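You operate a simulated robot arm through the tools that you are given. There is no shell and no other tool. Be economical: measure what you need, move in short steps, check, and stop when the job is done.

You run a simulated two-armed robot. Do the job below in one go: nothing can be reset, and whatever is moved stays where it is left.

Task
Scour the scale off the draining side with paste, then close the tub.
Fine: the scrub block takes the paste from the tub and ends where it stood; no more than 10 ml spilt. Set down upright: scrub block. What is to be rubbed or washed off counts as gone when no trace of it is left.

The check looks at the end state, three seconds after you hand in, the way a careful person would. Anything else that was tipped, shoved, dropped, spilled or broken makes it a failure.

Robot
Two 7-joint arms with two-finger grippers on one trunk, on a base that drives. Base frame: it is fixed to the floor where the robot stands at the start and does not move with it; the origin is under the middle of the robot, x ahead of it, y to its left, z up. Lengths are in mm, angles in degrees, forces in N, time in s.
The left shoulder is at the start at [57, 216, 1195], the right one opposite. With the tool pointing down near the work surface each hand reaches from about 280 to 800 mm from the robot's upright axis, wherever it stands, measured 20 degrees to its own side. Places, roughly: cold tap [500, 300, 1000]; paste tub rim [600, -200, 900]; scale patch [600, 0, 900]; tub lid (16x13x6 cm) [500, 500, 900]; warm tap [700, 300, 1000]. Payload 3.18 kg a hand.
Tool frame (each hand has its own): the origin (TCP) lies between the finger pads and is the grasp point; the fingertips stand 30 mm ahead of it; z points along the fingers, y is the line along which they close. Largest opening 144 mm; the body of the gripper starts 103 mm behind the TCP.
Orientation is told as [roll, pitch, yaw] about the base's x, y, z axes, in that order, counted from this pose: with the fingers straight down and closing along the base's y, the tool's x points along the base's -x, its y along +y and its z along -z.

Tools
- The arms move only by the tool nudge_tool. It takes "left_steps", "right_steps" or both (then of equal length, played together; a hand with none holds still); each is a list of rows, each a list of 7 numbers: the shift along the tool's x, y, z in units of 500 mm (1.0 is 500 mm), then the turn, a rotation vector about the tool's x, y, z in units of 180 degrees (1.0 is 180 degrees), then the gripper command, from -1 (shut) to 1 (fully open), values between in proportion. In form: [[tx, ty, tz, wx, wy, wz, jaw], ...]. A call has 1 to 12 rows; each row is the pose to reach, as a shift and turn from the pose commanded when the call began, along the tool's axes at that moment. A call with a number of a shift or a turn outside -1 to 1 is refused whole. Rows are played at 5 a second. More than 50 mm and 8.6 degrees between two rows, or a gripper value outside its range, and nothing of the call is played. A pose out of reach is approached as far as the arm can. The call stops where the force on the tool passes 40 N (or 10 N more than at its start, if that is more) or the arm is blocked; 0.2 s more then pass. Each finger halts on what it meets, pressing with about 24 N; the grip force reading is that of the motor and also rises with nothing between the fingers. The clock runs only during rows and for 0.2 s after the last one: add rows that repeat a pose to give the fingers time. It gives the time, the measured TCP pose, the force on the tool (base axes), the opening and the grip force at its end, in the units of the frame above (readings bear some noise), with the torque about the TCP (base axes, N m) and any sound that the robot's microphone picked up.
- Cameras (640 x 400 px; columns grow to the right, rows downward): "scene" is now at [139, -6.9, 1390]; the picture's right is [0.03, -1.00, 0.00], its down [-0.59, -0.02, -0.80] and it looks along [0.80, 0.03, -0.60] (base axes); focal length 251 px, centre (320, 200). "left" rides on the left gripper at [76, -16, -143] in its tool frame; the picture's right is [0.21, 0.98, 0.00], its down [-0.84, 0.18, -0.51] and it looks along [-0.50, 0.11, 0.86] (tool axes); focal length 218 px, centre (320, 200). "right" rides on the right gripper at [76, 16, -143] in its tool frame; the picture's right is [-0.21, 0.98, 0.00], its down [-0.84, -0.18, -0.51] and it looks along [-0.50, -0.11, 0.86] (tool axes); focal length 218 px, centre (320, 200).
- snapshot(camera): a new picture of that camera. The clock stands still meanwhile.
- raise_lower(by): slides the trunk up (or, below 0, down) by that many mm; the arms and the scene camera ride with it, the base frame stays. It gives what a move gives, with no picture.
- steer(legs): drives the robot by 1 to 6 legs, each [ahead, left, turn to the left] in mm, mm and degrees, along the robot's own axes; the way and the turn of a leg run together, so that a leg with both is an arc; at most 1500 mm and 180 degrees a leg. The arms and the cameras ride along, it lands a little off, and it stops where it bumps. It gives what a move gives.
- turn_head(pan, tilt): turns the head with the scene camera to pan (to the left, within 80 degrees either way) and tilt (down, from -29 to 69), counted from straight ahead of the robot. It gives what a move gives.
- point_at(camera, pixels): for up to 12 pixels [column, row] of the newest picture of that camera ("zoom" is the newest enlarged one), the place [x, y, z] in the base frame of the surface seen there, good to about 2 mm, but the place of the scene camera against the robot may be out by one fixed shift of up to 18 mm in any direction. The clock stands still meanwhile.
- enlarge(camera, box): a new picture of the part [left, top, right, bottom] of that camera's present view, enlarged. The clock stands still meanwhile.
- sign_off(): hands the job in; it is judged then, once.

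Work in short steps. Measure before you move; look again where a grasp or a placing could have gone wrong, and mend it. You have 80 turns and 78 pictures in all, those below and enlarged ones among them. Open the grippers and draw the arms clear of the work before you hand the job in, unless the task says otherwise; then end with one line.

The tools are called after "Emit:" by a JSON object that holds its "method" and its "body". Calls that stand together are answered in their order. nudge_tool: Moves the arms, as the interface text tells. Its arguments: {"type":"object","properties":{"left_steps":{"type":"array"},"right_steps":{"type":"array"}},"required":[]} The other tools are called the same way: raise_lower (by) slides the trunk up or down; steer (legs) drives the base; turn_head (pan, tilt) turns the head that bears the scene camera; snapshot (camera) takes a picture; point_at (camera, pixels) gives the place of the surface under pixels of a picture; enlarge (camera, box) takes an enlarged picture of a part of a camera's view; sign_off () hands the job in.

At the start:

```text
t: 0.0
left_ee_pos: [317.4, 126.1, 1243.1]
left_orientation: [-0.1, 0.0, 0.1]
left_wrist_force: [0.8, -1.0, -0.2]
left_wrist_torque: [-0.03, 0.0, 0.02]
left_opening: 143.9
left_finger_force: 0.0
right_ee_pos: [321.6, -119.7, 1183.7]
right_orientation: [0.0, 0.1, 0.0]
right_wrist_force: [0.4, 0.3, -0.4]
right_wrist_torque: [0.01, -0.03, 0.04]
right_opening: 144.1
right_finger_force: 0.0
trunk travel left (down, up): [-275.0, 94.0]
robot x, y, heading: [1.4, -1.9, -0.3]
head pan, tilt: [1.8, 36.5]
```

scene: 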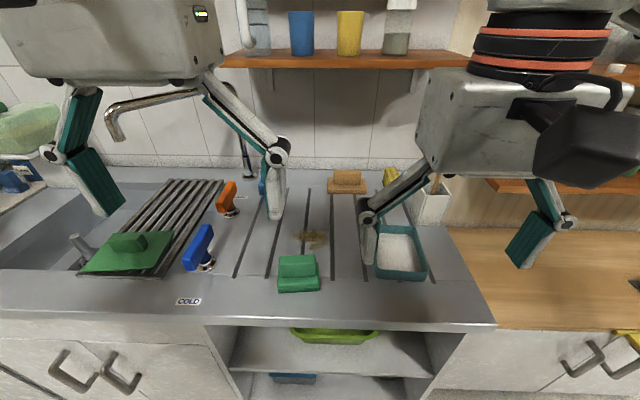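
right: 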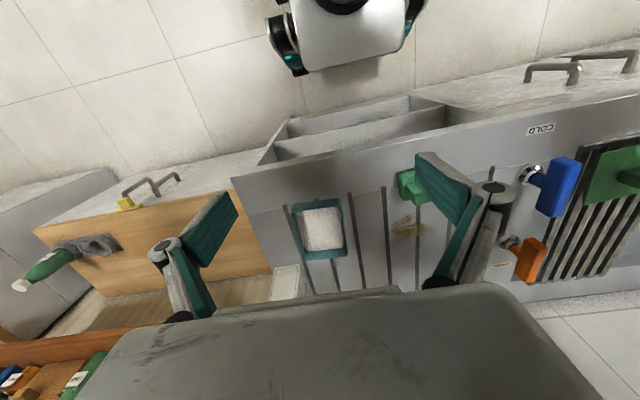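
left: 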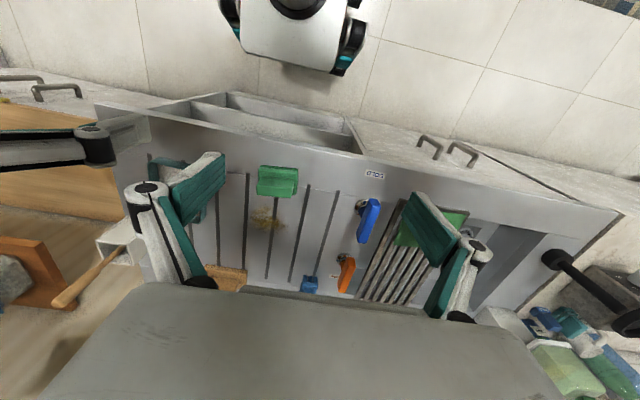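

The scene shows a green block at (298,273), a brown block at (347,182), the tub at (400,252), the scale at (312,237) and the lid at (128,250). I enlarge to identify them.

Emit:
{"method": "enlarge", "body": {"camera": "scene", "box": [230, 150, 450, 300]}}

Emit:
{"method": "enlarge", "body": {"camera": "scene", "box": [60, 160, 280, 310]}}

```text
2.67 times, centred on (340, 225) of scene
```

zoom: 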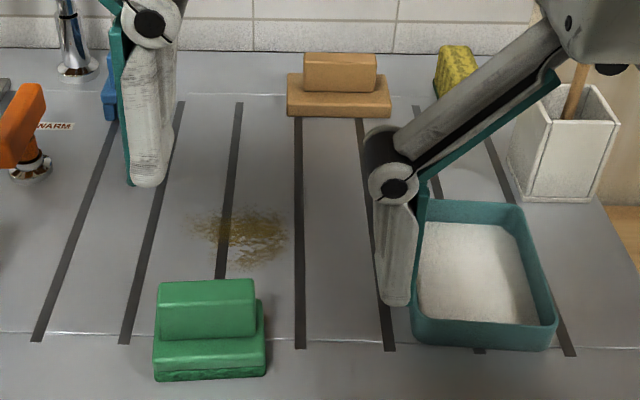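

```text
2.67 times, centred on (170, 235) of scene
```

zoom: 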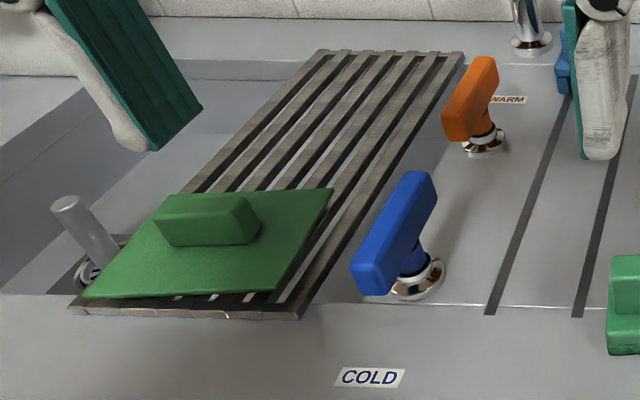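

Two candidate blocks (green at front, brown at the back); I look at both closer.

Emit:
{"method": "enlarge", "body": {"camera": "scene", "box": [265, 240, 335, 300]}}

Emit:
{"method": "point_at", "body": {"camera": "zoom", "pixels": [[320, 200]]}}

Emit:
{"method": "enlarge", "body": {"camera": "scene", "box": [320, 155, 420, 215]}}

Emit:
{"method": "point_at", "body": {"camera": "scene", "pixels": [[282, 257], [314, 257], [280, 277], [318, 277], [298, 262], [298, 270], [298, 286], [298, 292], [312, 237], [347, 175], [347, 184], [340, 240]]}}

```text
6.67 times, centred on (300, 270) of scene
```

zoom: 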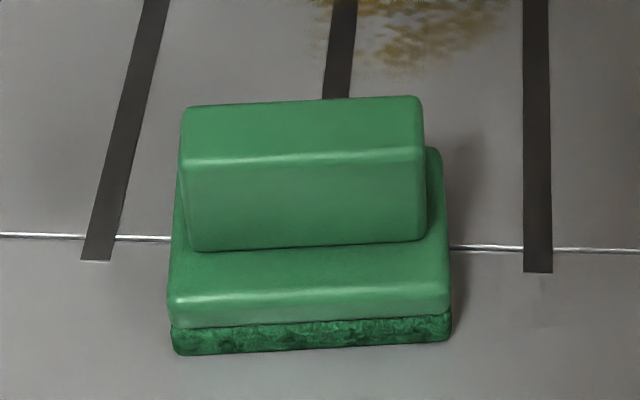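

```text
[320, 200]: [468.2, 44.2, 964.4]
```

```text
6.40 times, centred on (370, 185) of scene
```

zoom: 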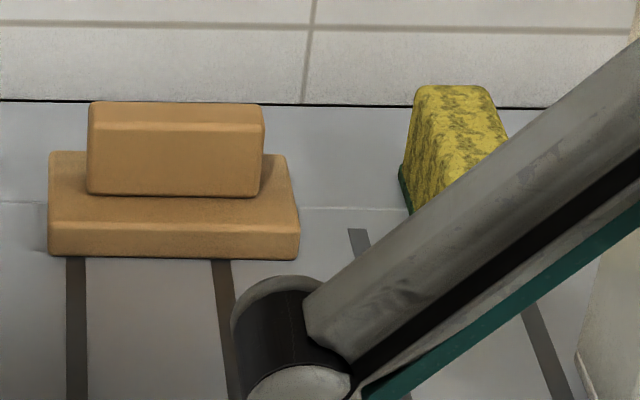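

```text
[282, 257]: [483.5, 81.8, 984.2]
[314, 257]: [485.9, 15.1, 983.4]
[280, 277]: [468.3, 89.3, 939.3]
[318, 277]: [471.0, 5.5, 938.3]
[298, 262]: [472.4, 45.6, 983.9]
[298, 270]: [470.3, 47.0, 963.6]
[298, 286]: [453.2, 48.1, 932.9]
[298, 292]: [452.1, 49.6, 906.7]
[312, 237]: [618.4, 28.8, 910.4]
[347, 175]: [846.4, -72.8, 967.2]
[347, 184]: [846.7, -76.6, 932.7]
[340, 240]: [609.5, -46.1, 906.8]
```

The green block has a scouring face beneath: that is the scrub block. I cross-measure with the wrist cameras, which are not subject to the scene camera's shift.

Emit:
{"method": "enlarge", "body": {"camera": "left", "box": [200, 140, 340, 260]}}

Emit:
{"method": "point_at", "body": {"camera": "left", "pixels": [[277, 170], [277, 178], [277, 188], [265, 218], [300, 230], [230, 230], [460, 225], [410, 235]]}}

Emit:
{"method": "enlarge", "body": {"camera": "right", "box": [270, 150, 450, 270]}}

Emit:
{"method": "point_at", "body": {"camera": "right", "pixels": [[322, 228], [408, 228], [408, 185], [292, 207], [296, 230], [306, 257], [341, 201], [346, 250], [375, 240], [320, 203], [325, 255], [345, 225]]}}

```text
3.33 times, centred on (270, 200) of left
```

zoom: 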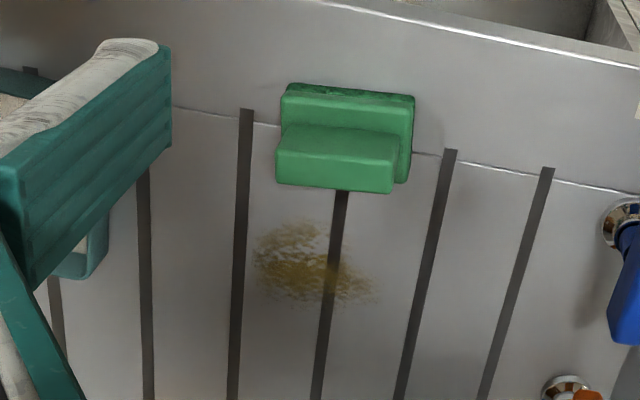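

```text
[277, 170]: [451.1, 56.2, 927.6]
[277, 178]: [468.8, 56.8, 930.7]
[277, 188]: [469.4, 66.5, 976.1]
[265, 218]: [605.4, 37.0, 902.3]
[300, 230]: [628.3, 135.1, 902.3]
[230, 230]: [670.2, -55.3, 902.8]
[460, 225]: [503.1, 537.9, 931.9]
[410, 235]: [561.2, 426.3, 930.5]
```

```text
3.33 times, centred on (360, 210) of right
```

zoom: 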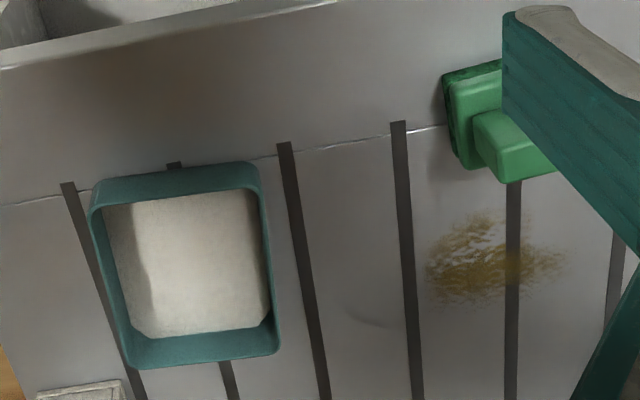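

```text
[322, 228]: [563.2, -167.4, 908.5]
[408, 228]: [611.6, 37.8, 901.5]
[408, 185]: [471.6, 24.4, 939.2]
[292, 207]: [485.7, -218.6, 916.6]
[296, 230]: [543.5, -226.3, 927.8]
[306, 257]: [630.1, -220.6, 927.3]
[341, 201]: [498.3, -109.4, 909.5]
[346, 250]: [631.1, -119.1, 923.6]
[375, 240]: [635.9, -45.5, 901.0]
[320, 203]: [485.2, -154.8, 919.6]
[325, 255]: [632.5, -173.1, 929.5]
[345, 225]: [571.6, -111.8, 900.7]
```

Countertop z≈902, handle top z≈976. I swing the left hand out to the left and bring the right hand, yawed 90°, to above and short of the scrub block for a close look.

Emit:
{"method": "nudge_tool", "body": {"right_steps": [[-0.02, 0.02, 0, 0, 0, -0.045, 1], [-0.05, 0.04, 0, 0, 0, -0.09, 1], [-0.09, 0.06, 0, 0, 0, -0.135, 1], [-0.13, 0.09, 0, 0, 0, -0.18, 1], [-0.17, 0.12, 0, 0, 0, -0.225, 1], [-0.2, 0.15, 0, 0, 0, -0.27, 1], [-0.23, 0.19, 0, 0, 0, -0.315, 1], [-0.26, 0.22, 0, 0, 0, -0.36, 1], [-0.29, 0.25, 0, 0, 0, -0.405, 1], [-0.307, 0.29, 0, 0, 0, -0.45, 1], [-0.307, 0.333, 0, 0, 0, -0.5, 1], [-0.307, 0.333, 0, 0, 0, -0.5, 1]], "left_steps": [[-0.02, 0.05, 0, 0, 0, 0, 1], [-0.04, 0.1, 0, 0, 0, 0, 1], [-0.06, 0.15, 0, 0, 0, 0, 1], [-0.08, 0.2, 0, 0, 0, 0, 1], [-0.1, 0.25, 0, 0, 0, 0, 1], [-0.12, 0.3, 0, 0, 0, 0, 1], [-0.14, 0.35, 0, 0, 0, 0, 1], [-0.16, 0.4, 0, 0, 0, 0, 1], [-0.16, 0.45, 0, 0, 0, 0, 1], [-0.16, 0.48, 0, 0, 0, 0, 1], [-0.16, 0.5, 0, 0, 0, 0, 1], [-0.16, 0.5, 0, 0, 0, 0, 1]]}}

Emit:
{"method": "snapshot", "body": {"camera": "right"}}

Emit:
{"method": "snapshot", "body": {"camera": "scene"}}

Emit:
{"method": "snapshot", "body": {"camera": "left"}}

```text
refused: row 11 steps farther than a row can; nothing moved
```

```text
68 pictures are left
```

right: 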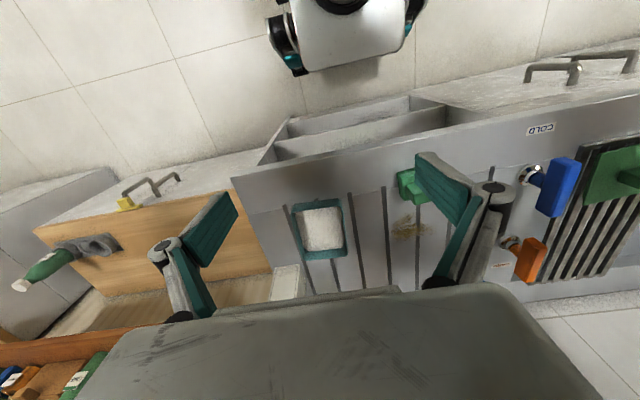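

```text
67 pictures are left
```

scene: 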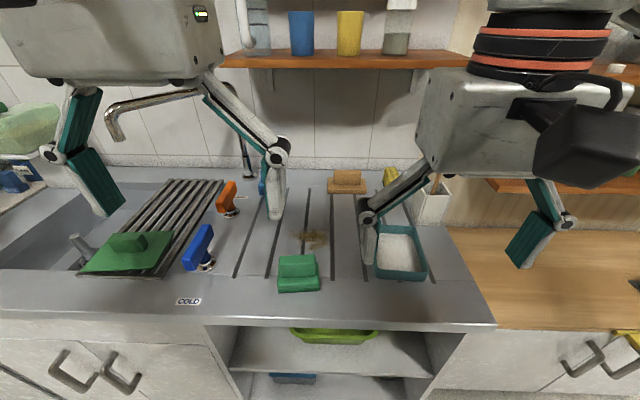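

```text
66 pictures are left
```

left: 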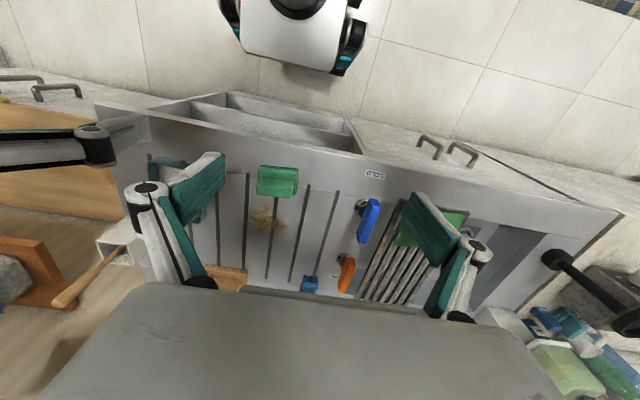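

The last turn step was 9°; I even the steps out and repeat.

Emit:
{"method": "nudge_tool", "body": {"right_steps": [[-0.02, 0.02, 0, 0, 0, -0.042, 1], [-0.05, 0.04, 0, 0, 0, -0.084, 1], [-0.09, 0.06, 0, 0, 0, -0.126, 1], [-0.13, 0.09, 0, 0, 0, -0.168, 1], [-0.17, 0.12, 0, 0, 0, -0.21, 1], [-0.2, 0.15, 0, 0, 0, -0.252, 1], [-0.23, 0.18, 0, 0, 0, -0.294, 1], [-0.26, 0.21, 0, 0, 0, -0.336, 1], [-0.28, 0.24, 0, 0, 0, -0.378, 1], [-0.3, 0.27, 0, 0, 0, -0.42, 1], [-0.307, 0.3, 0, 0, 0, -0.462, 1], [-0.307, 0.333, 0, 0, 0, -0.5, 1]], "left_steps": [[-0.02, 0.05, 0, 0, 0, 0, 1], [-0.04, 0.1, 0, 0, 0, 0, 1], [-0.06, 0.15, 0, 0, 0, 0, 1], [-0.08, 0.2, 0, 0, 0, 0, 1], [-0.1, 0.25, 0, 0, 0, 0, 1], [-0.12, 0.3, 0, 0, 0, 0, 1], [-0.14, 0.35, 0, 0, 0, 0, 1], [-0.16, 0.4, 0, 0, 0, 0, 1], [-0.16, 0.45, 0, 0, 0, 0, 1], [-0.16, 0.48, 0, 0, 0, 0, 1], [-0.16, 0.5, 0, 0, 0, 0, 1], [-0.16, 0.5, 0, 0, 0, 0, 1]]}}

Emit:
{"method": "snapshot", "body": {"camera": "right"}}

Emit:
{"method": "snapshot", "body": {"camera": "left"}}

```text
t: 2.6
left_ee_pos: [408.7, 324.2, 1219.5]
left_orientation: [0.6, 0.0, -0.3]
left_wrist_force: [0.6, -1.2, 0.5]
left_wrist_torque: [0.21, 0.02, 0.0]
left_opening: 144.0
left_finger_force: 0.0
left hand out of reach, approached as far as the arm can: row 8, 9, 10, 11, 12
right_ee_pos: [440.7, -116.9, 1171.3]
right_orientation: [-9.9, -18.1, 49.9]
right_wrist_force: [-0.5, -1.9, 0.2]
right_wrist_torque: [0.2, 0.03, 0.06]
right_opening: 144.0
right_finger_force: 0.1
right hand out of reach, approached as far as the arm can: row 6, 7, 8, 9, 10, 11, 12
trunk travel left (down, up): [-275.0, 94.0]
robot x, y, heading: [0.0, -2.3, -0.0]
head pan, tilt: [1.8, 36.5]
```

```text
65 pictures are left
```

right: 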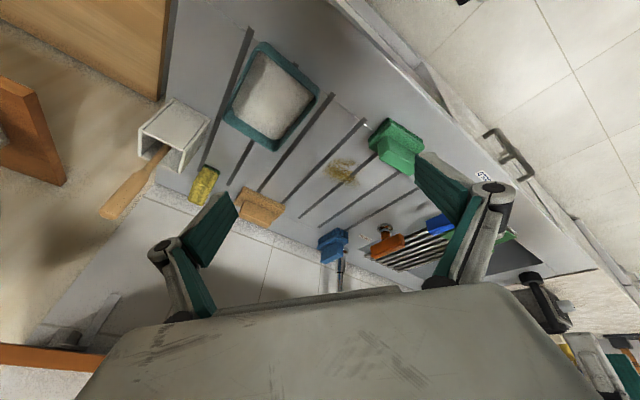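

```text
64 pictures are left
```

left: 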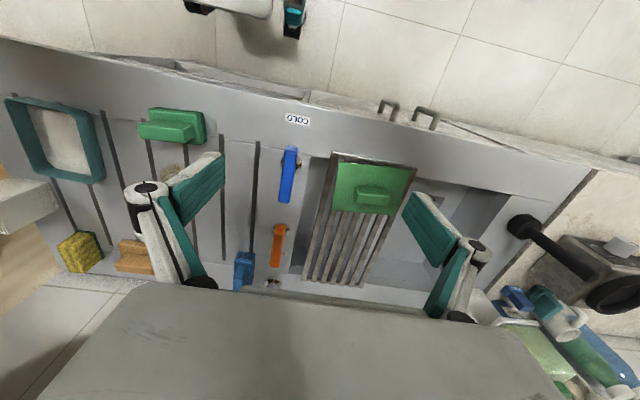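

Those poses are out of reach at that height; going lower should help. I lower both hands straight along tool z and read where they land.

Emit:
{"method": "nudge_tool", "body": {"right_steps": [[0, 0, 0.05, 0, 0, 0, 1], [0, 0, 0.1, 0, 0, 0, 1], [0, 0, 0.15, 0, 0, 0, 1], [0, 0, 0.2, 0, 0, 0, 1], [0, 0, 0.22, 0, 0, 0, 1], [0, 0, 0.22, 0, 0, 0, 1], [0, 0, 0.22, 0, 0, 0, 1]], "left_steps": [[0, 0, 0.05, 0, 0, 0, 1], [0, 0, 0.1, 0, 0, 0, 1], [0, 0, 0.1, 0, 0, 0, 1], [0, 0, 0.1, 0, 0, 0, 1], [0, 0, 0.1, 0, 0, 0, 1], [0, 0, 0.1, 0, 0, 0, 1], [0, 0, 0.1, 0, 0, 0, 1]]}}

```text
t: 4.2
left_ee_pos: [408.4, 331.5, 1166.4]
left_orientation: [-0.1, 0.0, 0.1]
left_wrist_force: [-0.9, -0.3, -0.3]
left_wrist_torque: [-0.02, 0.0, -0.03]
left_opening: 144.0
left_finger_force: 0.1
right_ee_pos: [474.8, -93.5, 1069.0]
right_orientation: [-10.1, -17.8, 50.0]
right_wrist_force: [0.4, -0.2, 0.2]
right_wrist_torque: [0.02, 0.04, 0.02]
right_opening: 144.1
right_finger_force: 0.1
trunk travel left (down, up): [-275.0, 94.0]
robot x, y, heading: [-0.1, 0.5, 0.3]
head pan, tilt: [1.8, 36.5]
```

The hand came straight down but keeps the tilt. I compute the correction to upright at yaw 90 and move over the block at z≈1050.

Emit:
{"method": "nudge_tool", "body": {"right_steps": [[-0.0232, 0.0252, 0.0081, -0.011, 0.0094, -0.0286, 1], [-0.0465, 0.0505, 0.0163, -0.022, 0.0188, -0.0571, 1], [-0.0698, 0.0757, 0.0244, -0.033, 0.0282, -0.0857, 1], [-0.093, 0.101, 0.0325, -0.044, 0.0376, -0.1142, 1], [-0.1162, 0.1262, 0.0406, -0.0549, 0.047, -0.1428, 1], [-0.1395, 0.1515, 0.0488, -0.0659, 0.0564, -0.1713, 1], [-0.1628, 0.1768, 0.0569, -0.0769, 0.0658, -0.1999, 1], [-0.186, 0.202, 0.065, -0.0879, 0.0752, -0.2284, 1], [-0.186, 0.202, 0.065, -0.0879, 0.0752, -0.2284, 1]]}}

Emit:
{"method": "snapshot", "body": {"camera": "right"}}

```text
t: 6.2
left_ee_pos: [408.3, 330.2, 1165.7]
left_orientation: [0.0, 0.0, 0.0]
left_wrist_force: [0.0, -0.6, 0.6]
left_wrist_torque: [0.02, 0.0, 0.0]
left_opening: 143.9
left_finger_force: 0.1
right_ee_pos: [447.0, 16.2, 1075.1]
right_orientation: [-8.7, -21.6, 73.2]
right_wrist_force: [0.3, -1.1, -0.1]
right_wrist_torque: [0.02, -0.03, 0.01]
right_opening: 144.1
right_finger_force: 0.0
right hand out of reach, approached as far as the arm can: row 3, 4, 5, 6, 7, 8, 9
trunk travel left (down, up): [-275.0, 94.0]
robot x, y, heading: [0.5, -1.5, -0.0]
head pan, tilt: [1.8, 36.5]
```

```text
63 pictures are left
```

right: 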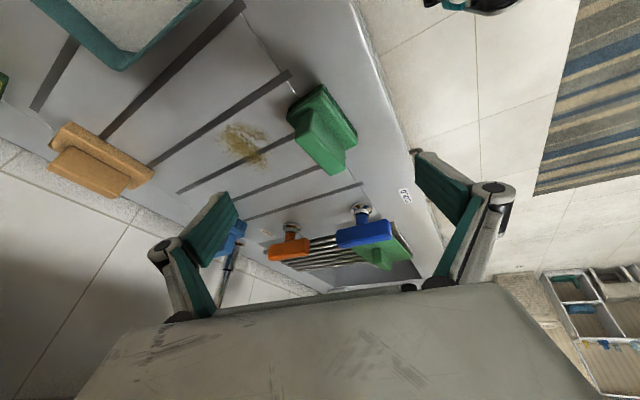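

Yaw 90 is limited here. The handle is only ~67 mm long along y, so I can grip it end to end with yaw 0; I turn the hand back to upright/yaw 0 over the block.

Emit:
{"method": "nudge_tool", "body": {"right_steps": [[-0.0075, -0.0025, 0.0012, 0.0035, 0.0133, 0.0392, 1], [-0.015, -0.0049, 0.0024, 0.0071, 0.0266, 0.0783, 1], [-0.0225, -0.0074, 0.0036, 0.0106, 0.0399, 0.1175, 1], [-0.03, -0.0098, 0.0048, 0.0141, 0.0532, 0.1567, 1], [-0.0375, -0.0123, 0.006, 0.0177, 0.0665, 0.1959, 1], [-0.045, -0.0148, 0.0072, 0.0212, 0.0798, 0.235, 1], [-0.0525, -0.0172, 0.0084, 0.0247, 0.0931, 0.2742, 1], [-0.06, -0.0197, 0.0096, 0.0282, 0.1064, 0.3134, 1], [-0.0675, -0.0221, 0.0108, 0.0318, 0.1197, 0.3525, 1], [-0.075, -0.0246, 0.012, 0.0353, 0.133, 0.3917, 1], [-0.075, -0.0246, 0.012, 0.0353, 0.133, 0.3917, 1]]}}

Emit:
{"method": "snapshot", "body": {"camera": "right"}}

```text
t: 8.6
left_ee_pos: [407.5, 331.5, 1165.6]
left_orientation: [-0.1, 0.0, 0.1]
left_wrist_force: [0.6, -0.6, 0.2]
left_wrist_torque: [0.03, -0.02, 0.0]
left_opening: 143.5
left_finger_force: 0.1
right_ee_pos: [468.4, 45.8, 1085.3]
right_orientation: [-0.1, 0.1, -0.2]
right_wrist_force: [-0.1, 0.0, 0.0]
right_wrist_torque: [-0.02, -0.02, -0.02]
right_opening: 143.8
right_finger_force: 0.0
trunk travel left (down, up): [-275.0, 94.0]
robot x, y, heading: [1.0, -2.3, -0.1]
head pan, tilt: [1.8, 36.5]
```

```text
62 pictures are left
```

right: 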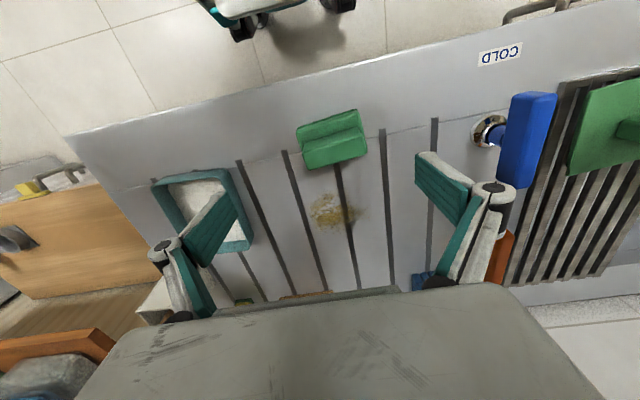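

Upright and right over the block. I enlarge and measure the handle, base corners and scale from this camera.

Emit:
{"method": "enlarge", "body": {"camera": "right", "box": [260, 80, 420, 180]}}

Emit:
{"method": "point_at", "body": {"camera": "right", "pixels": [[303, 150], [306, 166], [363, 136], [365, 153], [333, 143], [335, 158], [330, 125], [299, 128], [356, 112], [328, 119], [300, 137], [362, 122]]}}

Emit:
{"method": "point_at", "body": {"camera": "right", "pixels": [[312, 215], [355, 212], [325, 192], [340, 234], [330, 210], [200, 180], [218, 173], [222, 252], [158, 185], [250, 240], [213, 190]]}}

```text
4.00 times, centred on (340, 130) of right
```

zoom: 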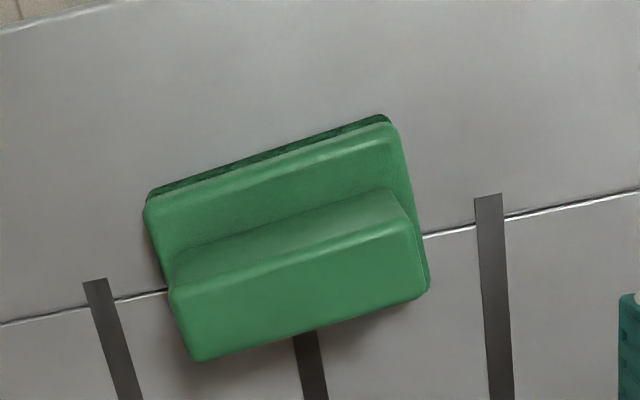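

```text
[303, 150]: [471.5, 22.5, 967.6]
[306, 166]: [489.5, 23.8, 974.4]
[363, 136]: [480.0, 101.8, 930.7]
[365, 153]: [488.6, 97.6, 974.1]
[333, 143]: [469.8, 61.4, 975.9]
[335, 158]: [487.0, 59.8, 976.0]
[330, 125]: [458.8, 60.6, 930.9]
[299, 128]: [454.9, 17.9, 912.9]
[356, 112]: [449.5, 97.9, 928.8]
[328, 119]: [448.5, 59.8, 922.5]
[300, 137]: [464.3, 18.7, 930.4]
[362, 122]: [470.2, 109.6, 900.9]
```

```text
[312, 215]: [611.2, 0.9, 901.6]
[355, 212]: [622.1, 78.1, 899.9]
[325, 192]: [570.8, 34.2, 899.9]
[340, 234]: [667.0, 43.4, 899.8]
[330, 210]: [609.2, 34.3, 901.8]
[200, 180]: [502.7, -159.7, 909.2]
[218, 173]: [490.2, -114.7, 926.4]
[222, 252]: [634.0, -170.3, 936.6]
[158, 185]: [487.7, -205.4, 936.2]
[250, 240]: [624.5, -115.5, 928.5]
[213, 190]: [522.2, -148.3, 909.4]
```

The handle spans y≈22–99, x≈469–495. I refine its ends and yaw from the enlarged picture.

Emit:
{"method": "point_at", "body": {"camera": "zoom", "pixels": [[180, 292], [405, 235], [200, 350], [420, 290], [150, 202], [385, 125], [195, 255], [385, 200], [300, 270], [310, 320], [176, 310], [424, 260]]}}

```text
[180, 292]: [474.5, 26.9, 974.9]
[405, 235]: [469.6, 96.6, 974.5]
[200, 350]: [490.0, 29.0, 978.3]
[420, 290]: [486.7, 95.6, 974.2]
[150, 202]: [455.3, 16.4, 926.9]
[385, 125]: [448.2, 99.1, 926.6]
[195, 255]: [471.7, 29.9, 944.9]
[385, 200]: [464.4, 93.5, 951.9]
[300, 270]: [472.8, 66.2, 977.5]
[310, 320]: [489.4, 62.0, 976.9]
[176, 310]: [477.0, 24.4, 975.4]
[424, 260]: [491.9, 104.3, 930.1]
```

Block yaw ≈ +4°, handle centre ≈ (481, 61), top z 976. I lower to TCP z 966 with yaw 4° around the handle, still open.

Emit:
{"method": "nudge_tool", "body": {"right_steps": [[-0.011, 0.014, 0.04, 0, 0, -0.011, 1], [-0.022, 0.028, 0.1, 0, 0, -0.0222, 1], [-0.022, 0.028, 0.15, 0, 0, -0.0222, 1], [-0.022, 0.028, 0.2, 0, 0, -0.0222, 1], [-0.022, 0.028, 0.22, 0, 0, -0.0222, 1], [-0.022, 0.028, 0.238, 0, 0, -0.0222, 1], [-0.022, 0.028, 0.238, 0, 0, -0.0222, 1]]}}

Emit:
{"method": "snapshot", "body": {"camera": "right"}}

Emit:
{"method": "snapshot", "body": {"camera": "scene"}}

```text
t: 10.2
left_ee_pos: [408.2, 332.3, 1166.5]
left_orientation: [-0.1, 0.0, 0.1]
left_wrist_force: [0.2, -0.6, -0.2]
left_wrist_torque: [0.02, -0.01, 0.03]
left_opening: 144.0
left_finger_force: 0.1
right_ee_pos: [480.9, 60.3, 966.4]
right_orientation: [0.0, -0.1, 4.0]
right_wrist_force: [0.3, 0.4, 0.8]
right_wrist_torque: [-0.01, 0.03, -0.01]
right_opening: 144.0
right_finger_force: 0.0
trunk travel left (down, up): [-275.0, 94.0]
robot x, y, heading: [-1.7, -1.0, -0.1]
head pan, tilt: [1.8, 36.5]
```

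```text
60 pictures are left
```

right: 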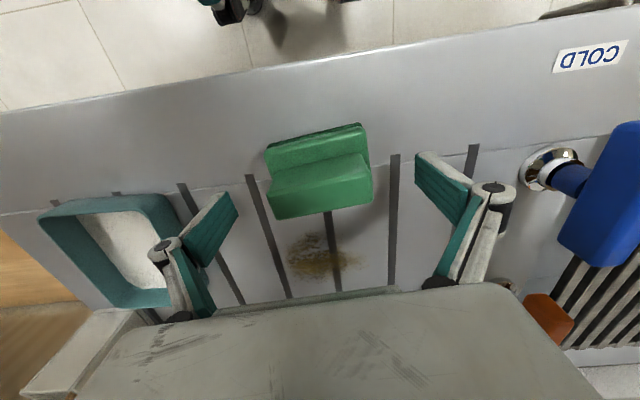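

```text
59 pictures are left
```

scene: 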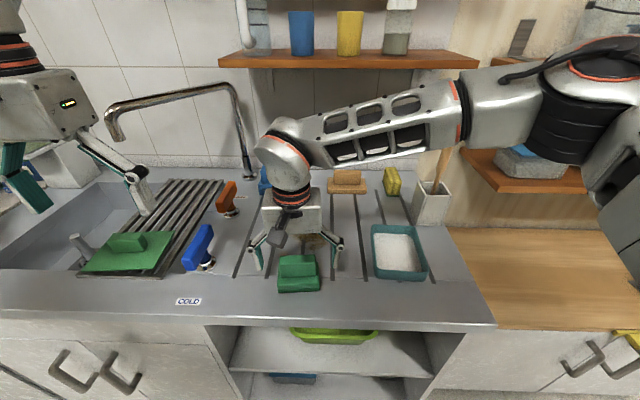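

In the scene the fingertips at (259,267) and (334,262) look a bit behind the handle. I measure them against the handle.

Emit:
{"method": "enlarge", "body": {"camera": "scene", "box": [235, 200, 355, 300]}}

Emit:
{"method": "point_at", "body": {"camera": "scene", "pixels": [[259, 268], [258, 262], [334, 262], [333, 259], [282, 258], [314, 258], [298, 258], [298, 265]]}}

Emit:
{"method": "point_at", "body": {"camera": "right", "pixels": [[425, 158], [466, 185], [230, 200], [190, 250], [320, 170], [320, 195], [272, 195], [275, 215], [371, 180], [362, 158]]}}

```text
4.00 times, centred on (295, 250) of scene
```

zoom: 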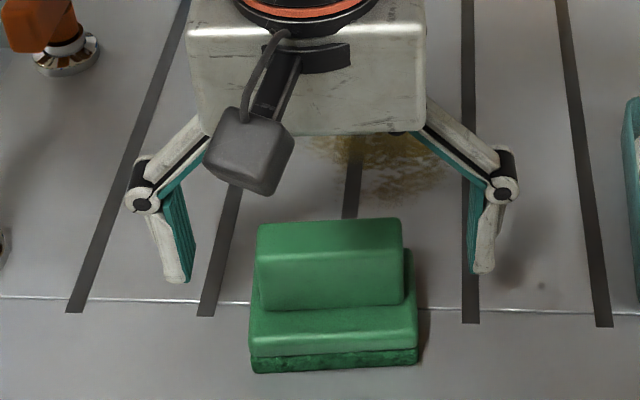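

```text
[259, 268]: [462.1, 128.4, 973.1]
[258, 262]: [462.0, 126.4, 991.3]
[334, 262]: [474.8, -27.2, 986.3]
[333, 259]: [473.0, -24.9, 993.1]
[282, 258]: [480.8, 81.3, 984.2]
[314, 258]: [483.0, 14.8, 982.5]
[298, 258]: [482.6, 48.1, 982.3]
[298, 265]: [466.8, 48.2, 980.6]
```

```text
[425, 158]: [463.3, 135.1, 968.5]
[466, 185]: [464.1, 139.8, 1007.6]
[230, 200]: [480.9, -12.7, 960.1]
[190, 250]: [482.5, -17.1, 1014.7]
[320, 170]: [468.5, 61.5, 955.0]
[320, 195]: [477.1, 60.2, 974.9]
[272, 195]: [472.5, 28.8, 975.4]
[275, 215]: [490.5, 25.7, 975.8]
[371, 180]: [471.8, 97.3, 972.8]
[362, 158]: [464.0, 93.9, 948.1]
```

Finger front edges and handle agree in x. The tips sit higher when wide open (they swing forward as they close), so I first close partway to ~95 mm and look.

Emit:
{"method": "nudge_tool", "body": {"right_steps": [[0, 0, 0, 0, 0, 0, 0.7], [0, 0, 0, 0, 0, 0, 0.32], [0, 0, 0, 0, 0, 0, 0.32]]}}

Emit:
{"method": "enlarge", "body": {"camera": "scene", "box": [235, 200, 355, 300]}}

Emit:
{"method": "point_at", "body": {"camera": "zoom", "pixels": [[230, 292], [420, 286], [432, 280], [226, 280]]}}

```text
t: 11.0
left_ee_pos: [408.3, 331.5, 1166.2]
left_orientation: [0.0, -0.1, 0.2]
left_wrist_force: [0.0, 0.1, 0.2]
left_wrist_torque: [0.01, 0.02, 0.0]
left_opening: 143.8
left_finger_force: 0.2
right_ee_pos: [480.5, 60.2, 967.6]
right_orientation: [-0.1, -0.2, 4.0]
right_wrist_force: [0.3, -0.2, 0.5]
right_wrist_torque: [-0.01, 0.0, -0.06]
right_opening: 95.2
right_finger_force: 0.0
trunk travel left (down, up): [-275.0, 94.0]
robot x, y, heading: [5.2, 0.4, 0.2]
head pan, tilt: [1.8, 36.5]
```

```text
4.00 times, centred on (295, 250) of scene
```

zoom: 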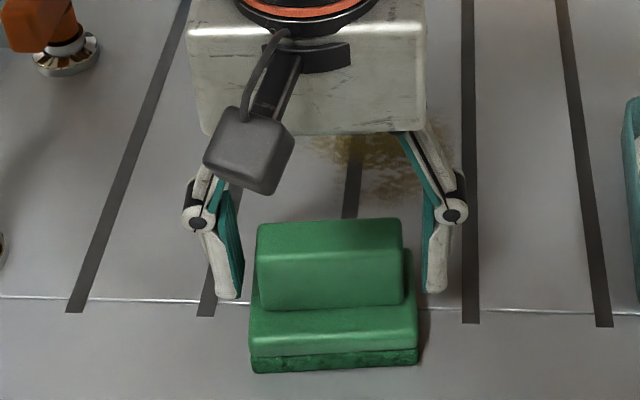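

```text
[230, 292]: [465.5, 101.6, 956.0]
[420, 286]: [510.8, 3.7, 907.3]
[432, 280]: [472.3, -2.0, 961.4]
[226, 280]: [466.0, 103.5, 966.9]
```

Clearances look balanced, tips around z≈945, above the base flange. I close on the handle.

Emit:
{"method": "nudge_tool", "body": {"right_steps": [[0, 0, 0, 0, 0, 0, 0.1], [0, 0, 0, 0, 0, 0, -0.1], [0, 0, 0, 0, 0, 0, -0.3], [0, 0, 0, 0, 0, 0, -0.3], [0, 0, 0, 0, 0, 0, -0.3]]}}

Emit:
{"method": "enlarge", "body": {"camera": "scene", "box": [235, 200, 355, 300]}}

```text
t: 12.2
left_ee_pos: [408.4, 331.7, 1165.9]
left_orientation: [-0.1, 0.0, 0.2]
left_wrist_force: [-0.1, 0.6, -0.3]
left_wrist_torque: [0.0, -0.04, -0.02]
left_opening: 144.2
left_finger_force: 0.0
right_ee_pos: [480.3, 61.0, 966.0]
right_orientation: [-0.1, 0.0, 3.9]
right_wrist_force: [-0.2, 0.3, 1.5]
right_wrist_torque: [-0.05, -0.01, 0.05]
right_opening: 75.6
right_finger_force: 23.9
trunk travel left (down, up): [-275.0, 94.0]
robot x, y, heading: [-1.8, -0.7, -0.1]
head pan, tilt: [1.8, 36.5]
```

```text
4.00 times, centred on (295, 250) of scene
```

zoom: 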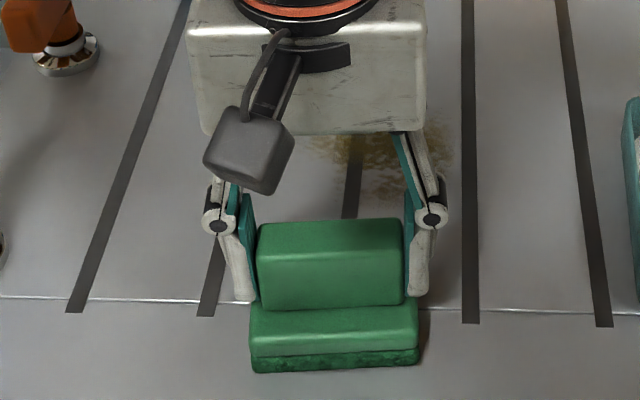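

Gripped (75.6 mm, 24 N). I lift 90 mm and go partway toward the tub, then measure the tub.

Emit:
{"method": "nudge_tool", "body": {"right_steps": [[0, 0, -0.03, 0, 0, 0, -0.5], [0, 0, -0.08, 0, 0, 0, -0.5], [0, 0, -0.13, 0, 0, 0, -0.5], [0, 0, -0.18, 0, 0, 0.005, -0.5], [-0.01, -0.05, -0.18, 0, 0, 0.01, -0.5], [-0.02, -0.1, -0.18, 0, 0, 0.015, -0.5], [-0.03, -0.15, -0.18, 0, 0, 0.0222, -0.5], [-0.03, -0.2, -0.18, 0, 0, 0.0222, -0.5], [-0.03, -0.2, -0.18, 0, 0, 0.0222, -0.5]]}}

Emit:
{"method": "snapshot", "body": {"camera": "right"}}

Emit:
{"method": "snapshot", "body": {"camera": "scene"}}

```text
t: 14.2
left_ee_pos: [408.5, 333.3, 1165.7]
left_orientation: [0.0, 0.0, 0.0]
left_wrist_force: [-0.4, 0.1, 0.7]
left_wrist_torque: [-0.01, 0.02, -0.04]
left_opening: 144.1
left_finger_force: 0.1
right_ee_pos: [502.4, -38.1, 1057.3]
right_orientation: [-0.2, -0.1, 0.1]
right_wrist_force: [-0.3, -0.4, -0.4]
right_wrist_torque: [0.0, 0.0, 0.01]
right_opening: 36.0
right_finger_force: 0.1
trunk travel left (down, up): [-275.0, 94.0]
robot x, y, heading: [1.6, -2.0, -0.1]
head pan, tilt: [1.8, 36.5]
```

```text
55 pictures are left
```

right: 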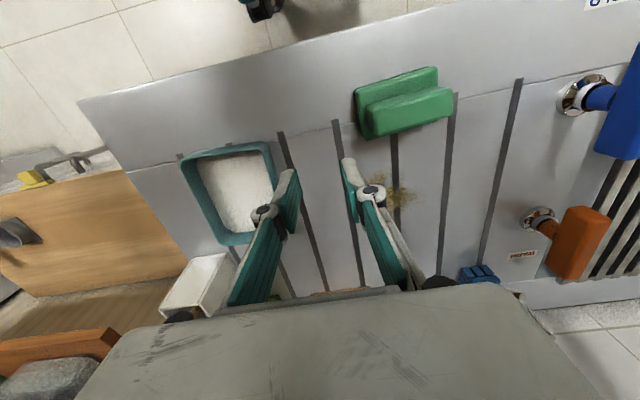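

```text
54 pictures are left
```

scene: 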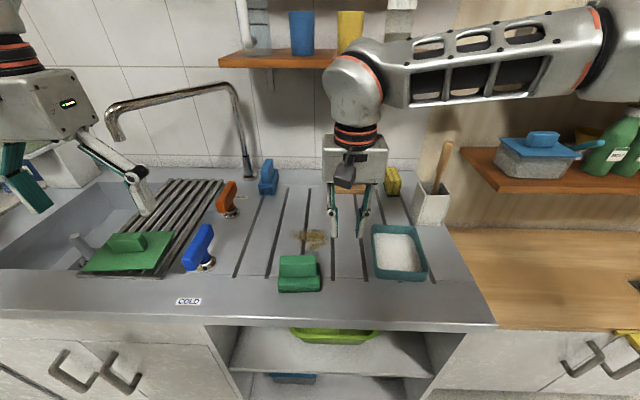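

The grip slipped off (opening 36 mm) while the block stayed at its place. I check closely whether it moved and how deep the handle is.

Emit:
{"method": "enlarge", "body": {"camera": "right", "box": [340, 50, 480, 150]}}

Emit:
{"method": "point_at", "body": {"camera": "zoom", "pixels": [[80, 165], [440, 75], [140, 245], [515, 165], [135, 390], [150, 370], [505, 290], [310, 195], [325, 280], [335, 325], [515, 200], [500, 170]]}}

Emit:
{"method": "enlarge", "body": {"camera": "scene", "box": [265, 240, 335, 300]}}

Emit:
{"method": "point_at", "body": {"camera": "zoom", "pixels": [[190, 115], [415, 105], [190, 155], [410, 150], [175, 300], [445, 285], [175, 340], [445, 325], [200, 240], [415, 230], [300, 130], [300, 105]]}}

```text
4.00 times, centred on (410, 100) of right
```

zoom: 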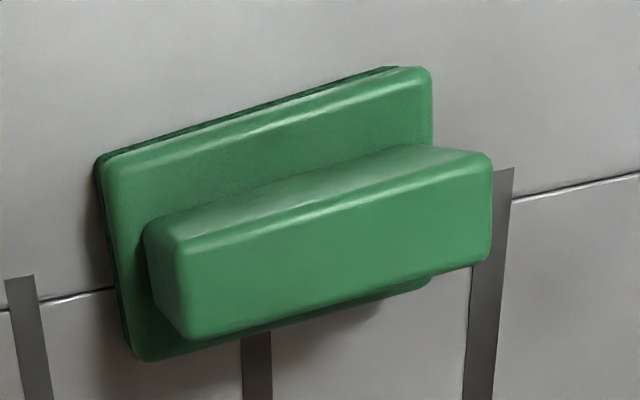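

```text
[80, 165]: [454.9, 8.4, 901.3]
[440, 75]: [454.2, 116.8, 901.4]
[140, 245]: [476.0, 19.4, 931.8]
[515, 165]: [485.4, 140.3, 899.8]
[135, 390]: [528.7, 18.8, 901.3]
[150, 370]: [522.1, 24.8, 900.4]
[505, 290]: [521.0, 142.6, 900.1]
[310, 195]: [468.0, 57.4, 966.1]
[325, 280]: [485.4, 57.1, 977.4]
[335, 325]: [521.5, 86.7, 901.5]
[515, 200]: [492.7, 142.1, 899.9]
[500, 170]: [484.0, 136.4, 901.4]
```

```text
6.67 times, centred on (300, 270) of scene
```

zoom: 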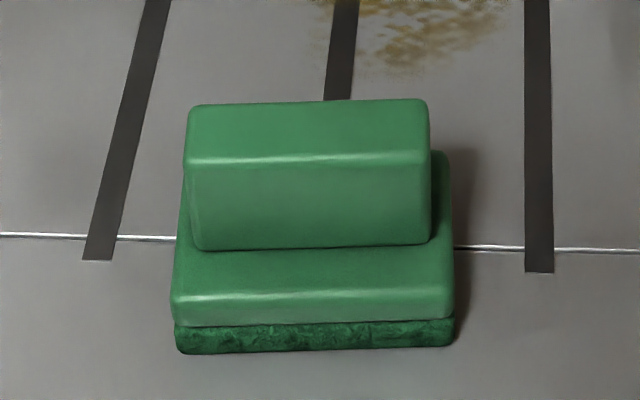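

```text
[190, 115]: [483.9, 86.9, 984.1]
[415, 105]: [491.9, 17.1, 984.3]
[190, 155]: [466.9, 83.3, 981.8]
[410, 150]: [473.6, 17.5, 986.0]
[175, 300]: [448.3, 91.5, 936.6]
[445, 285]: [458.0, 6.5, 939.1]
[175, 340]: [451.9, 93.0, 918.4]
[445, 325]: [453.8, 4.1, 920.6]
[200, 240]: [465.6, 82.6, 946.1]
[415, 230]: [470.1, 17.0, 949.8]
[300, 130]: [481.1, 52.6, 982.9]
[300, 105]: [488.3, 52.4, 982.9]
```

The block moved at most 1–2 mm; alignment was right. I go back, 5 mm deeper, and this time squeeze fully and lift very slowly.

Emit:
{"method": "nudge_tool", "body": {"right_steps": [[0.01, 0.05, 0, 0, 0, 0, 1], [0.02, 0.1, 0, 0, 0, 0, 1], [0.03, 0.15, 0, 0, 0, -0.01, 1], [0.044, 0.1954, 0, 0, 0, -0.0222, 1], [0.044, 0.1954, 0.05, 0, 0, -0.0222, 1], [0.044, 0.1954, 0.1, 0, 0, -0.0222, 1], [0.044, 0.1954, 0.15, 0, 0, -0.0222, 1], [0.044, 0.1954, 0.19, 0, 0, -0.0222, 0.6], [0.044, 0.1954, 0.19, 0, 0, -0.0222, 0.3], [0.044, 0.1954, 0.19, 0, 0, -0.0222, 0.3]]}}

Emit:
{"method": "nudge_tool", "body": {"right_steps": [[0, 0, 0, 0, 0, 0, 0.1], [0, 0, 0, 0, 0, 0, -0.2], [0, 0, 0, 0, 0, 0, -1], [0, 0, 0, 0, 0, 0, -1], [0, 0, 0, 0, 0, 0, -1], [0, 0, 0, 0, 0, 0, -1]]}}

Emit:
{"method": "snapshot", "body": {"camera": "right"}}

```text
t: 16.4
left_ee_pos: [407.8, 331.8, 1165.2]
left_orientation: [0.0, 0.0, 0.2]
left_wrist_force: [0.0, -1.0, 0.9]
left_wrist_torque: [-0.02, 0.01, 0.03]
left_opening: 143.9
left_finger_force: 0.1
right_ee_pos: [480.9, 57.9, 959.1]
right_orientation: [0.0, 0.0, 4.0]
right_wrist_force: [-0.4, 0.4, -0.2]
right_wrist_torque: [-0.01, 0.01, 0.01]
right_opening: 93.7
right_finger_force: 0.1
trunk travel left (down, up): [-275.0, 94.0]
robot x, y, heading: [-2.3, -3.7, -0.1]
head pan, tilt: [1.8, 36.5]
```

```text
t: 17.8
left_ee_pos: [408.0, 331.5, 1165.9]
left_orientation: [-0.1, 0.0, 0.0]
left_wrist_force: [0.2, 0.3, -0.2]
left_wrist_torque: [0.01, 0.04, 0.0]
left_opening: 144.1
left_finger_force: 0.1
right_ee_pos: [481.0, 58.7, 960.4]
right_orientation: [-0.1, 0.0, 3.9]
right_wrist_force: [-0.5, 0.7, 1.5]
right_wrist_torque: [0.01, 0.01, 0.04]
right_opening: 75.2
right_finger_force: 24.3
trunk travel left (down, up): [-275.0, 94.0]
robot x, y, heading: [-0.6, 1.2, -0.1]
head pan, tilt: [1.8, 36.5]
```

```text
51 pictures are left
```

right: 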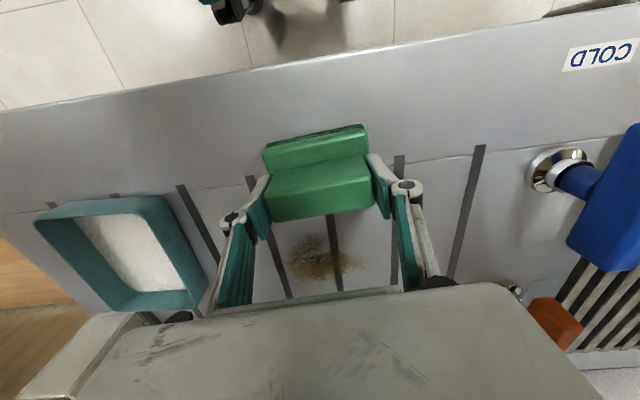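

Both pads lie on the handle ends. I lift slowly by 20 mm and read the force.

Emit:
{"method": "nudge_tool", "body": {"right_steps": [[0, 0, -0.004, 0, 0, 0, -1], [0, 0, -0.01, 0, 0, 0, -1], [0, 0, -0.016, 0, 0, 0, -1], [0, 0, -0.022, 0, 0, 0, -1], [0, 0, -0.03, 0, 0, 0, -1], [0, 0, -0.04, 0, 0, 0, -1]]}}

Emit:
{"method": "enlarge", "body": {"camera": "scene", "box": [235, 200, 355, 300]}}

```text
t: 19.2
left_ee_pos: [408.4, 331.5, 1166.3]
left_orientation: [-0.1, 0.1, 0.1]
left_wrist_force: [-1.4, -0.9, 0.0]
left_wrist_torque: [0.03, -0.01, -0.01]
left_opening: 143.9
left_finger_force: 0.0
right_ee_pos: [481.3, 58.0, 980.7]
right_orientation: [0.0, 0.0, 3.9]
right_wrist_force: [-0.3, -1.3, -1.3]
right_wrist_torque: [0.0, 0.0, -0.01]
right_opening: 75.3
right_finger_force: 23.5
trunk travel left (down, up): [-275.0, 94.0]
robot x, y, heading: [0.5, 0.4, -0.2]
head pan, tilt: [1.8, 36.5]
```

```text
4.00 times, centred on (295, 250) of scene
```

zoom: 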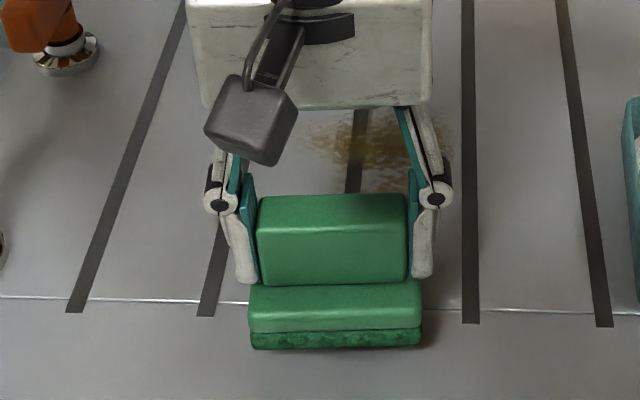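

Held and lifted. I measure the tub's rim and paste from the latest right picture (rim corners near (38,210), (160,198), (205,290), (112,308)).

Emit:
{"method": "point_at", "body": {"camera": "right", "pixels": [[42, 213], [158, 200], [203, 288], [112, 305], [100, 205], [183, 245], [70, 255], [155, 298], [140, 250], [110, 225], [160, 280], [125, 270]]}}

Emit:
{"method": "enlarge", "body": {"camera": "scene", "box": [355, 210, 445, 290]}}

Emit:
{"method": "point_at", "body": {"camera": "zoom", "pixels": [[125, 105], [420, 100], [515, 480], [170, 475], [270, 112], [150, 300], [465, 300], [340, 455], [300, 280], [200, 400], [420, 400], [320, 200]]}}

```text
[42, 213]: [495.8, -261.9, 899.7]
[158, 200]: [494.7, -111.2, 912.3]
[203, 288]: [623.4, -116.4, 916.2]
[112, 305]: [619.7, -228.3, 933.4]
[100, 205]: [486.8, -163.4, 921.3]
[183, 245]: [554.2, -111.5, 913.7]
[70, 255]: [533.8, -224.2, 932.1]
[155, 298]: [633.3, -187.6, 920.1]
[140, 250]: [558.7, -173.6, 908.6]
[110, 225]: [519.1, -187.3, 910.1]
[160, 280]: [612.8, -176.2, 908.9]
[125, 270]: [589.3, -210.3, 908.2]
```

```text
5.00 times, centred on (400, 250) of scene
```

zoom: 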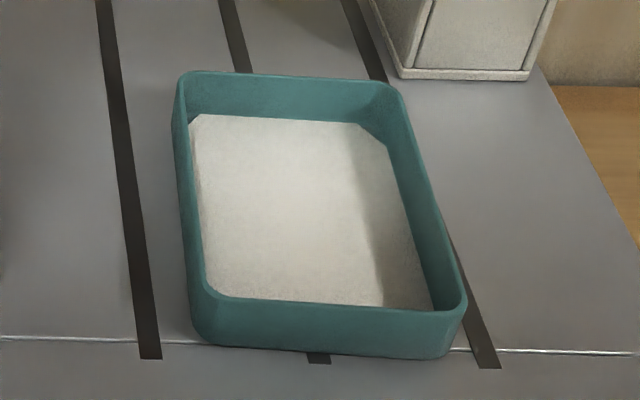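

```text
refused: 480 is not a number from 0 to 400
```

I take rim points within the enlarged picture.

Emit:
{"method": "point_at", "body": {"camera": "zoom", "pixels": [[183, 77], [398, 88], [463, 305], [200, 298], [280, 76], [178, 180], [435, 210], [330, 305], [300, 200], [220, 280], [420, 300], [360, 135]]}}

```text
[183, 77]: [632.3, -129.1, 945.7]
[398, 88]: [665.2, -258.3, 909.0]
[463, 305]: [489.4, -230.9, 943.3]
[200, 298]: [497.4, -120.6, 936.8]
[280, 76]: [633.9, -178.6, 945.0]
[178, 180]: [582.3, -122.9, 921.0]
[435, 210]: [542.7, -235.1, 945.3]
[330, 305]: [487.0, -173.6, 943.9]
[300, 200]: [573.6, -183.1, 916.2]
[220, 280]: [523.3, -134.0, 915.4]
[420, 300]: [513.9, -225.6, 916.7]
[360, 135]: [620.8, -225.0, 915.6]
```

Tub: centre ≈ (560, -168), yaw ≈ -2°, rim z≈937, paste z≈908.5. I lift 70 mm and carry the block over the tub.

Emit:
{"method": "nudge_tool", "body": {"right_steps": [[0, 0, -0.02, 0, 0, 0, -1], [0, 0, -0.06, 0, 0, 0, -1], [0, 0, -0.1, 0, 0, 0, -1], [0, 0, -0.14, 0, 0, 0, -1], [-0.0126, -0.0466, -0.14, 0, 0, 0.004, -1], [-0.0315, -0.1165, -0.14, 0, 0, 0.008, -1], [-0.0503, -0.1864, -0.14, 0, 0, 0.013, -1], [-0.0692, -0.2562, -0.14, 0, 0, 0.018, -1], [-0.0881, -0.3261, -0.14, 0, 0, 0.023, -1], [-0.107, -0.396, -0.14, 0, 0, 0.028, -1], [-0.12, -0.44, -0.14, 0, 0, 0.0333, -1], [-0.1258, -0.4659, -0.14, 0, 0, 0.0333, -1]]}}

Emit:
{"method": "snapshot", "body": {"camera": "right"}}

Emit:
{"method": "snapshot", "body": {"camera": "scene"}}

```text
t: 21.8
left_ee_pos: [407.8, 330.0, 1166.3]
left_orientation: [-0.1, 0.0, 0.1]
left_wrist_force: [0.1, -0.7, 0.6]
left_wrist_torque: [-0.02, 0.04, 0.03]
left_opening: 144.0
left_finger_force: 0.1
right_ee_pos: [559.3, -171.6, 1050.2]
right_orientation: [-0.2, 0.0, -2.0]
right_wrist_force: [-0.6, 0.6, -1.4]
right_wrist_torque: [-0.01, 0.02, -0.01]
right_opening: 75.2
right_finger_force: 24.1
trunk travel left (down, up): [-275.0, 94.0]
robot x, y, heading: [-0.4, -0.1, -0.1]
head pan, tilt: [1.8, 36.5]
```

```text
48 pictures are left
```

right: 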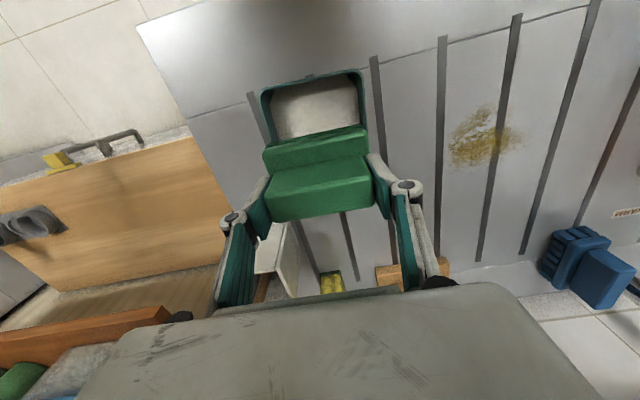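

```text
47 pictures are left
```

scene: 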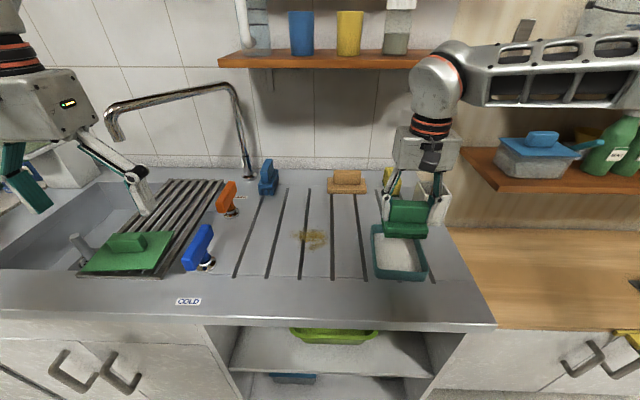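

Block is held above the tub. I check the block's base edges against the tub's rim from the right camera.

Emit:
{"method": "point_at", "body": {"camera": "right", "pixels": [[266, 155], [366, 131], [315, 145], [264, 92], [358, 74], [262, 120], [363, 105], [311, 81], [270, 175], [370, 160]]}}

Emit:
{"method": "enlarge", "body": {"camera": "right", "box": [240, 60, 400, 160]}}

```text
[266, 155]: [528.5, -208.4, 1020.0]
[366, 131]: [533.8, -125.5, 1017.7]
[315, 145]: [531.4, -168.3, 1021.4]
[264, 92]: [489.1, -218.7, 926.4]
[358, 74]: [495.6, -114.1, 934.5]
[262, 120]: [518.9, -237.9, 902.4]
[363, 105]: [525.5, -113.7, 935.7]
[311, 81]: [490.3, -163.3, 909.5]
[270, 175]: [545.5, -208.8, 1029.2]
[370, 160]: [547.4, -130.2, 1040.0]
```

```text
4.00 times, centred on (320, 110) of right
```

zoom: 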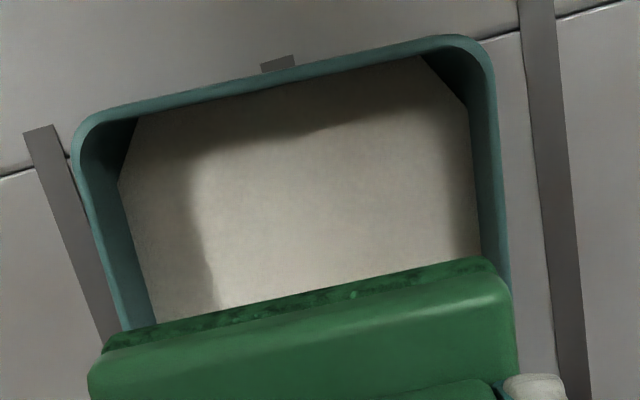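

Block (y -210…-124, x 528…597) is centred in the tub. I lower to just touch and press ~3 mm into the paste.

Emit:
{"method": "nudge_tool", "body": {"right_steps": [[0, 0, 0.05, 0, 0, 0, -1], [0, 0, 0.1, 0, 0, 0, -1], [0, 0, 0.14, 0, 0, 0, -1], [0, 0, 0.156, 0, 0, 0, -1], [0, 0, 0.162, 0, 0, 0, -1], [0, 0, 0.168, 0, 0, 0, -1], [0, 0, 0.173, 0, 0, 0, -1], [0, 0, 0.173, 0, 0, 0, -1]]}}

Emit:
{"method": "enlarge", "body": {"camera": "scene", "box": [355, 190, 455, 290]}}

```text
t: 23.6
left_ee_pos: [408.3, 331.4, 1166.7]
left_orientation: [-0.1, 0.0, 0.1]
left_wrist_force: [0.1, -0.4, -0.3]
left_wrist_torque: [0.01, 0.0, 0.01]
left_opening: 144.0
left_finger_force: 0.1
right_ee_pos: [557.9, -168.8, 966.1]
right_orientation: [0.0, 0.1, -2.0]
right_wrist_force: [-0.5, 0.2, -1.2]
right_wrist_torque: [0.01, 0.02, 0.01]
right_opening: 75.5
right_finger_force: 23.9
trunk travel left (down, up): [-275.0, 94.0]
robot x, y, heading: [-1.3, -0.5, -0.2]
head pan, tilt: [1.8, 36.5]
```

```text
4.00 times, centred on (405, 240) of scene
```

zoom: 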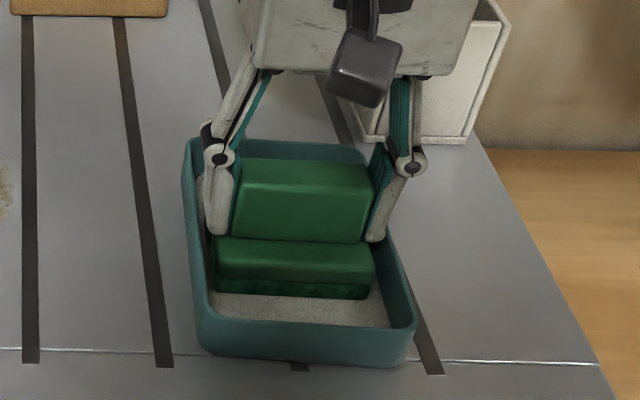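

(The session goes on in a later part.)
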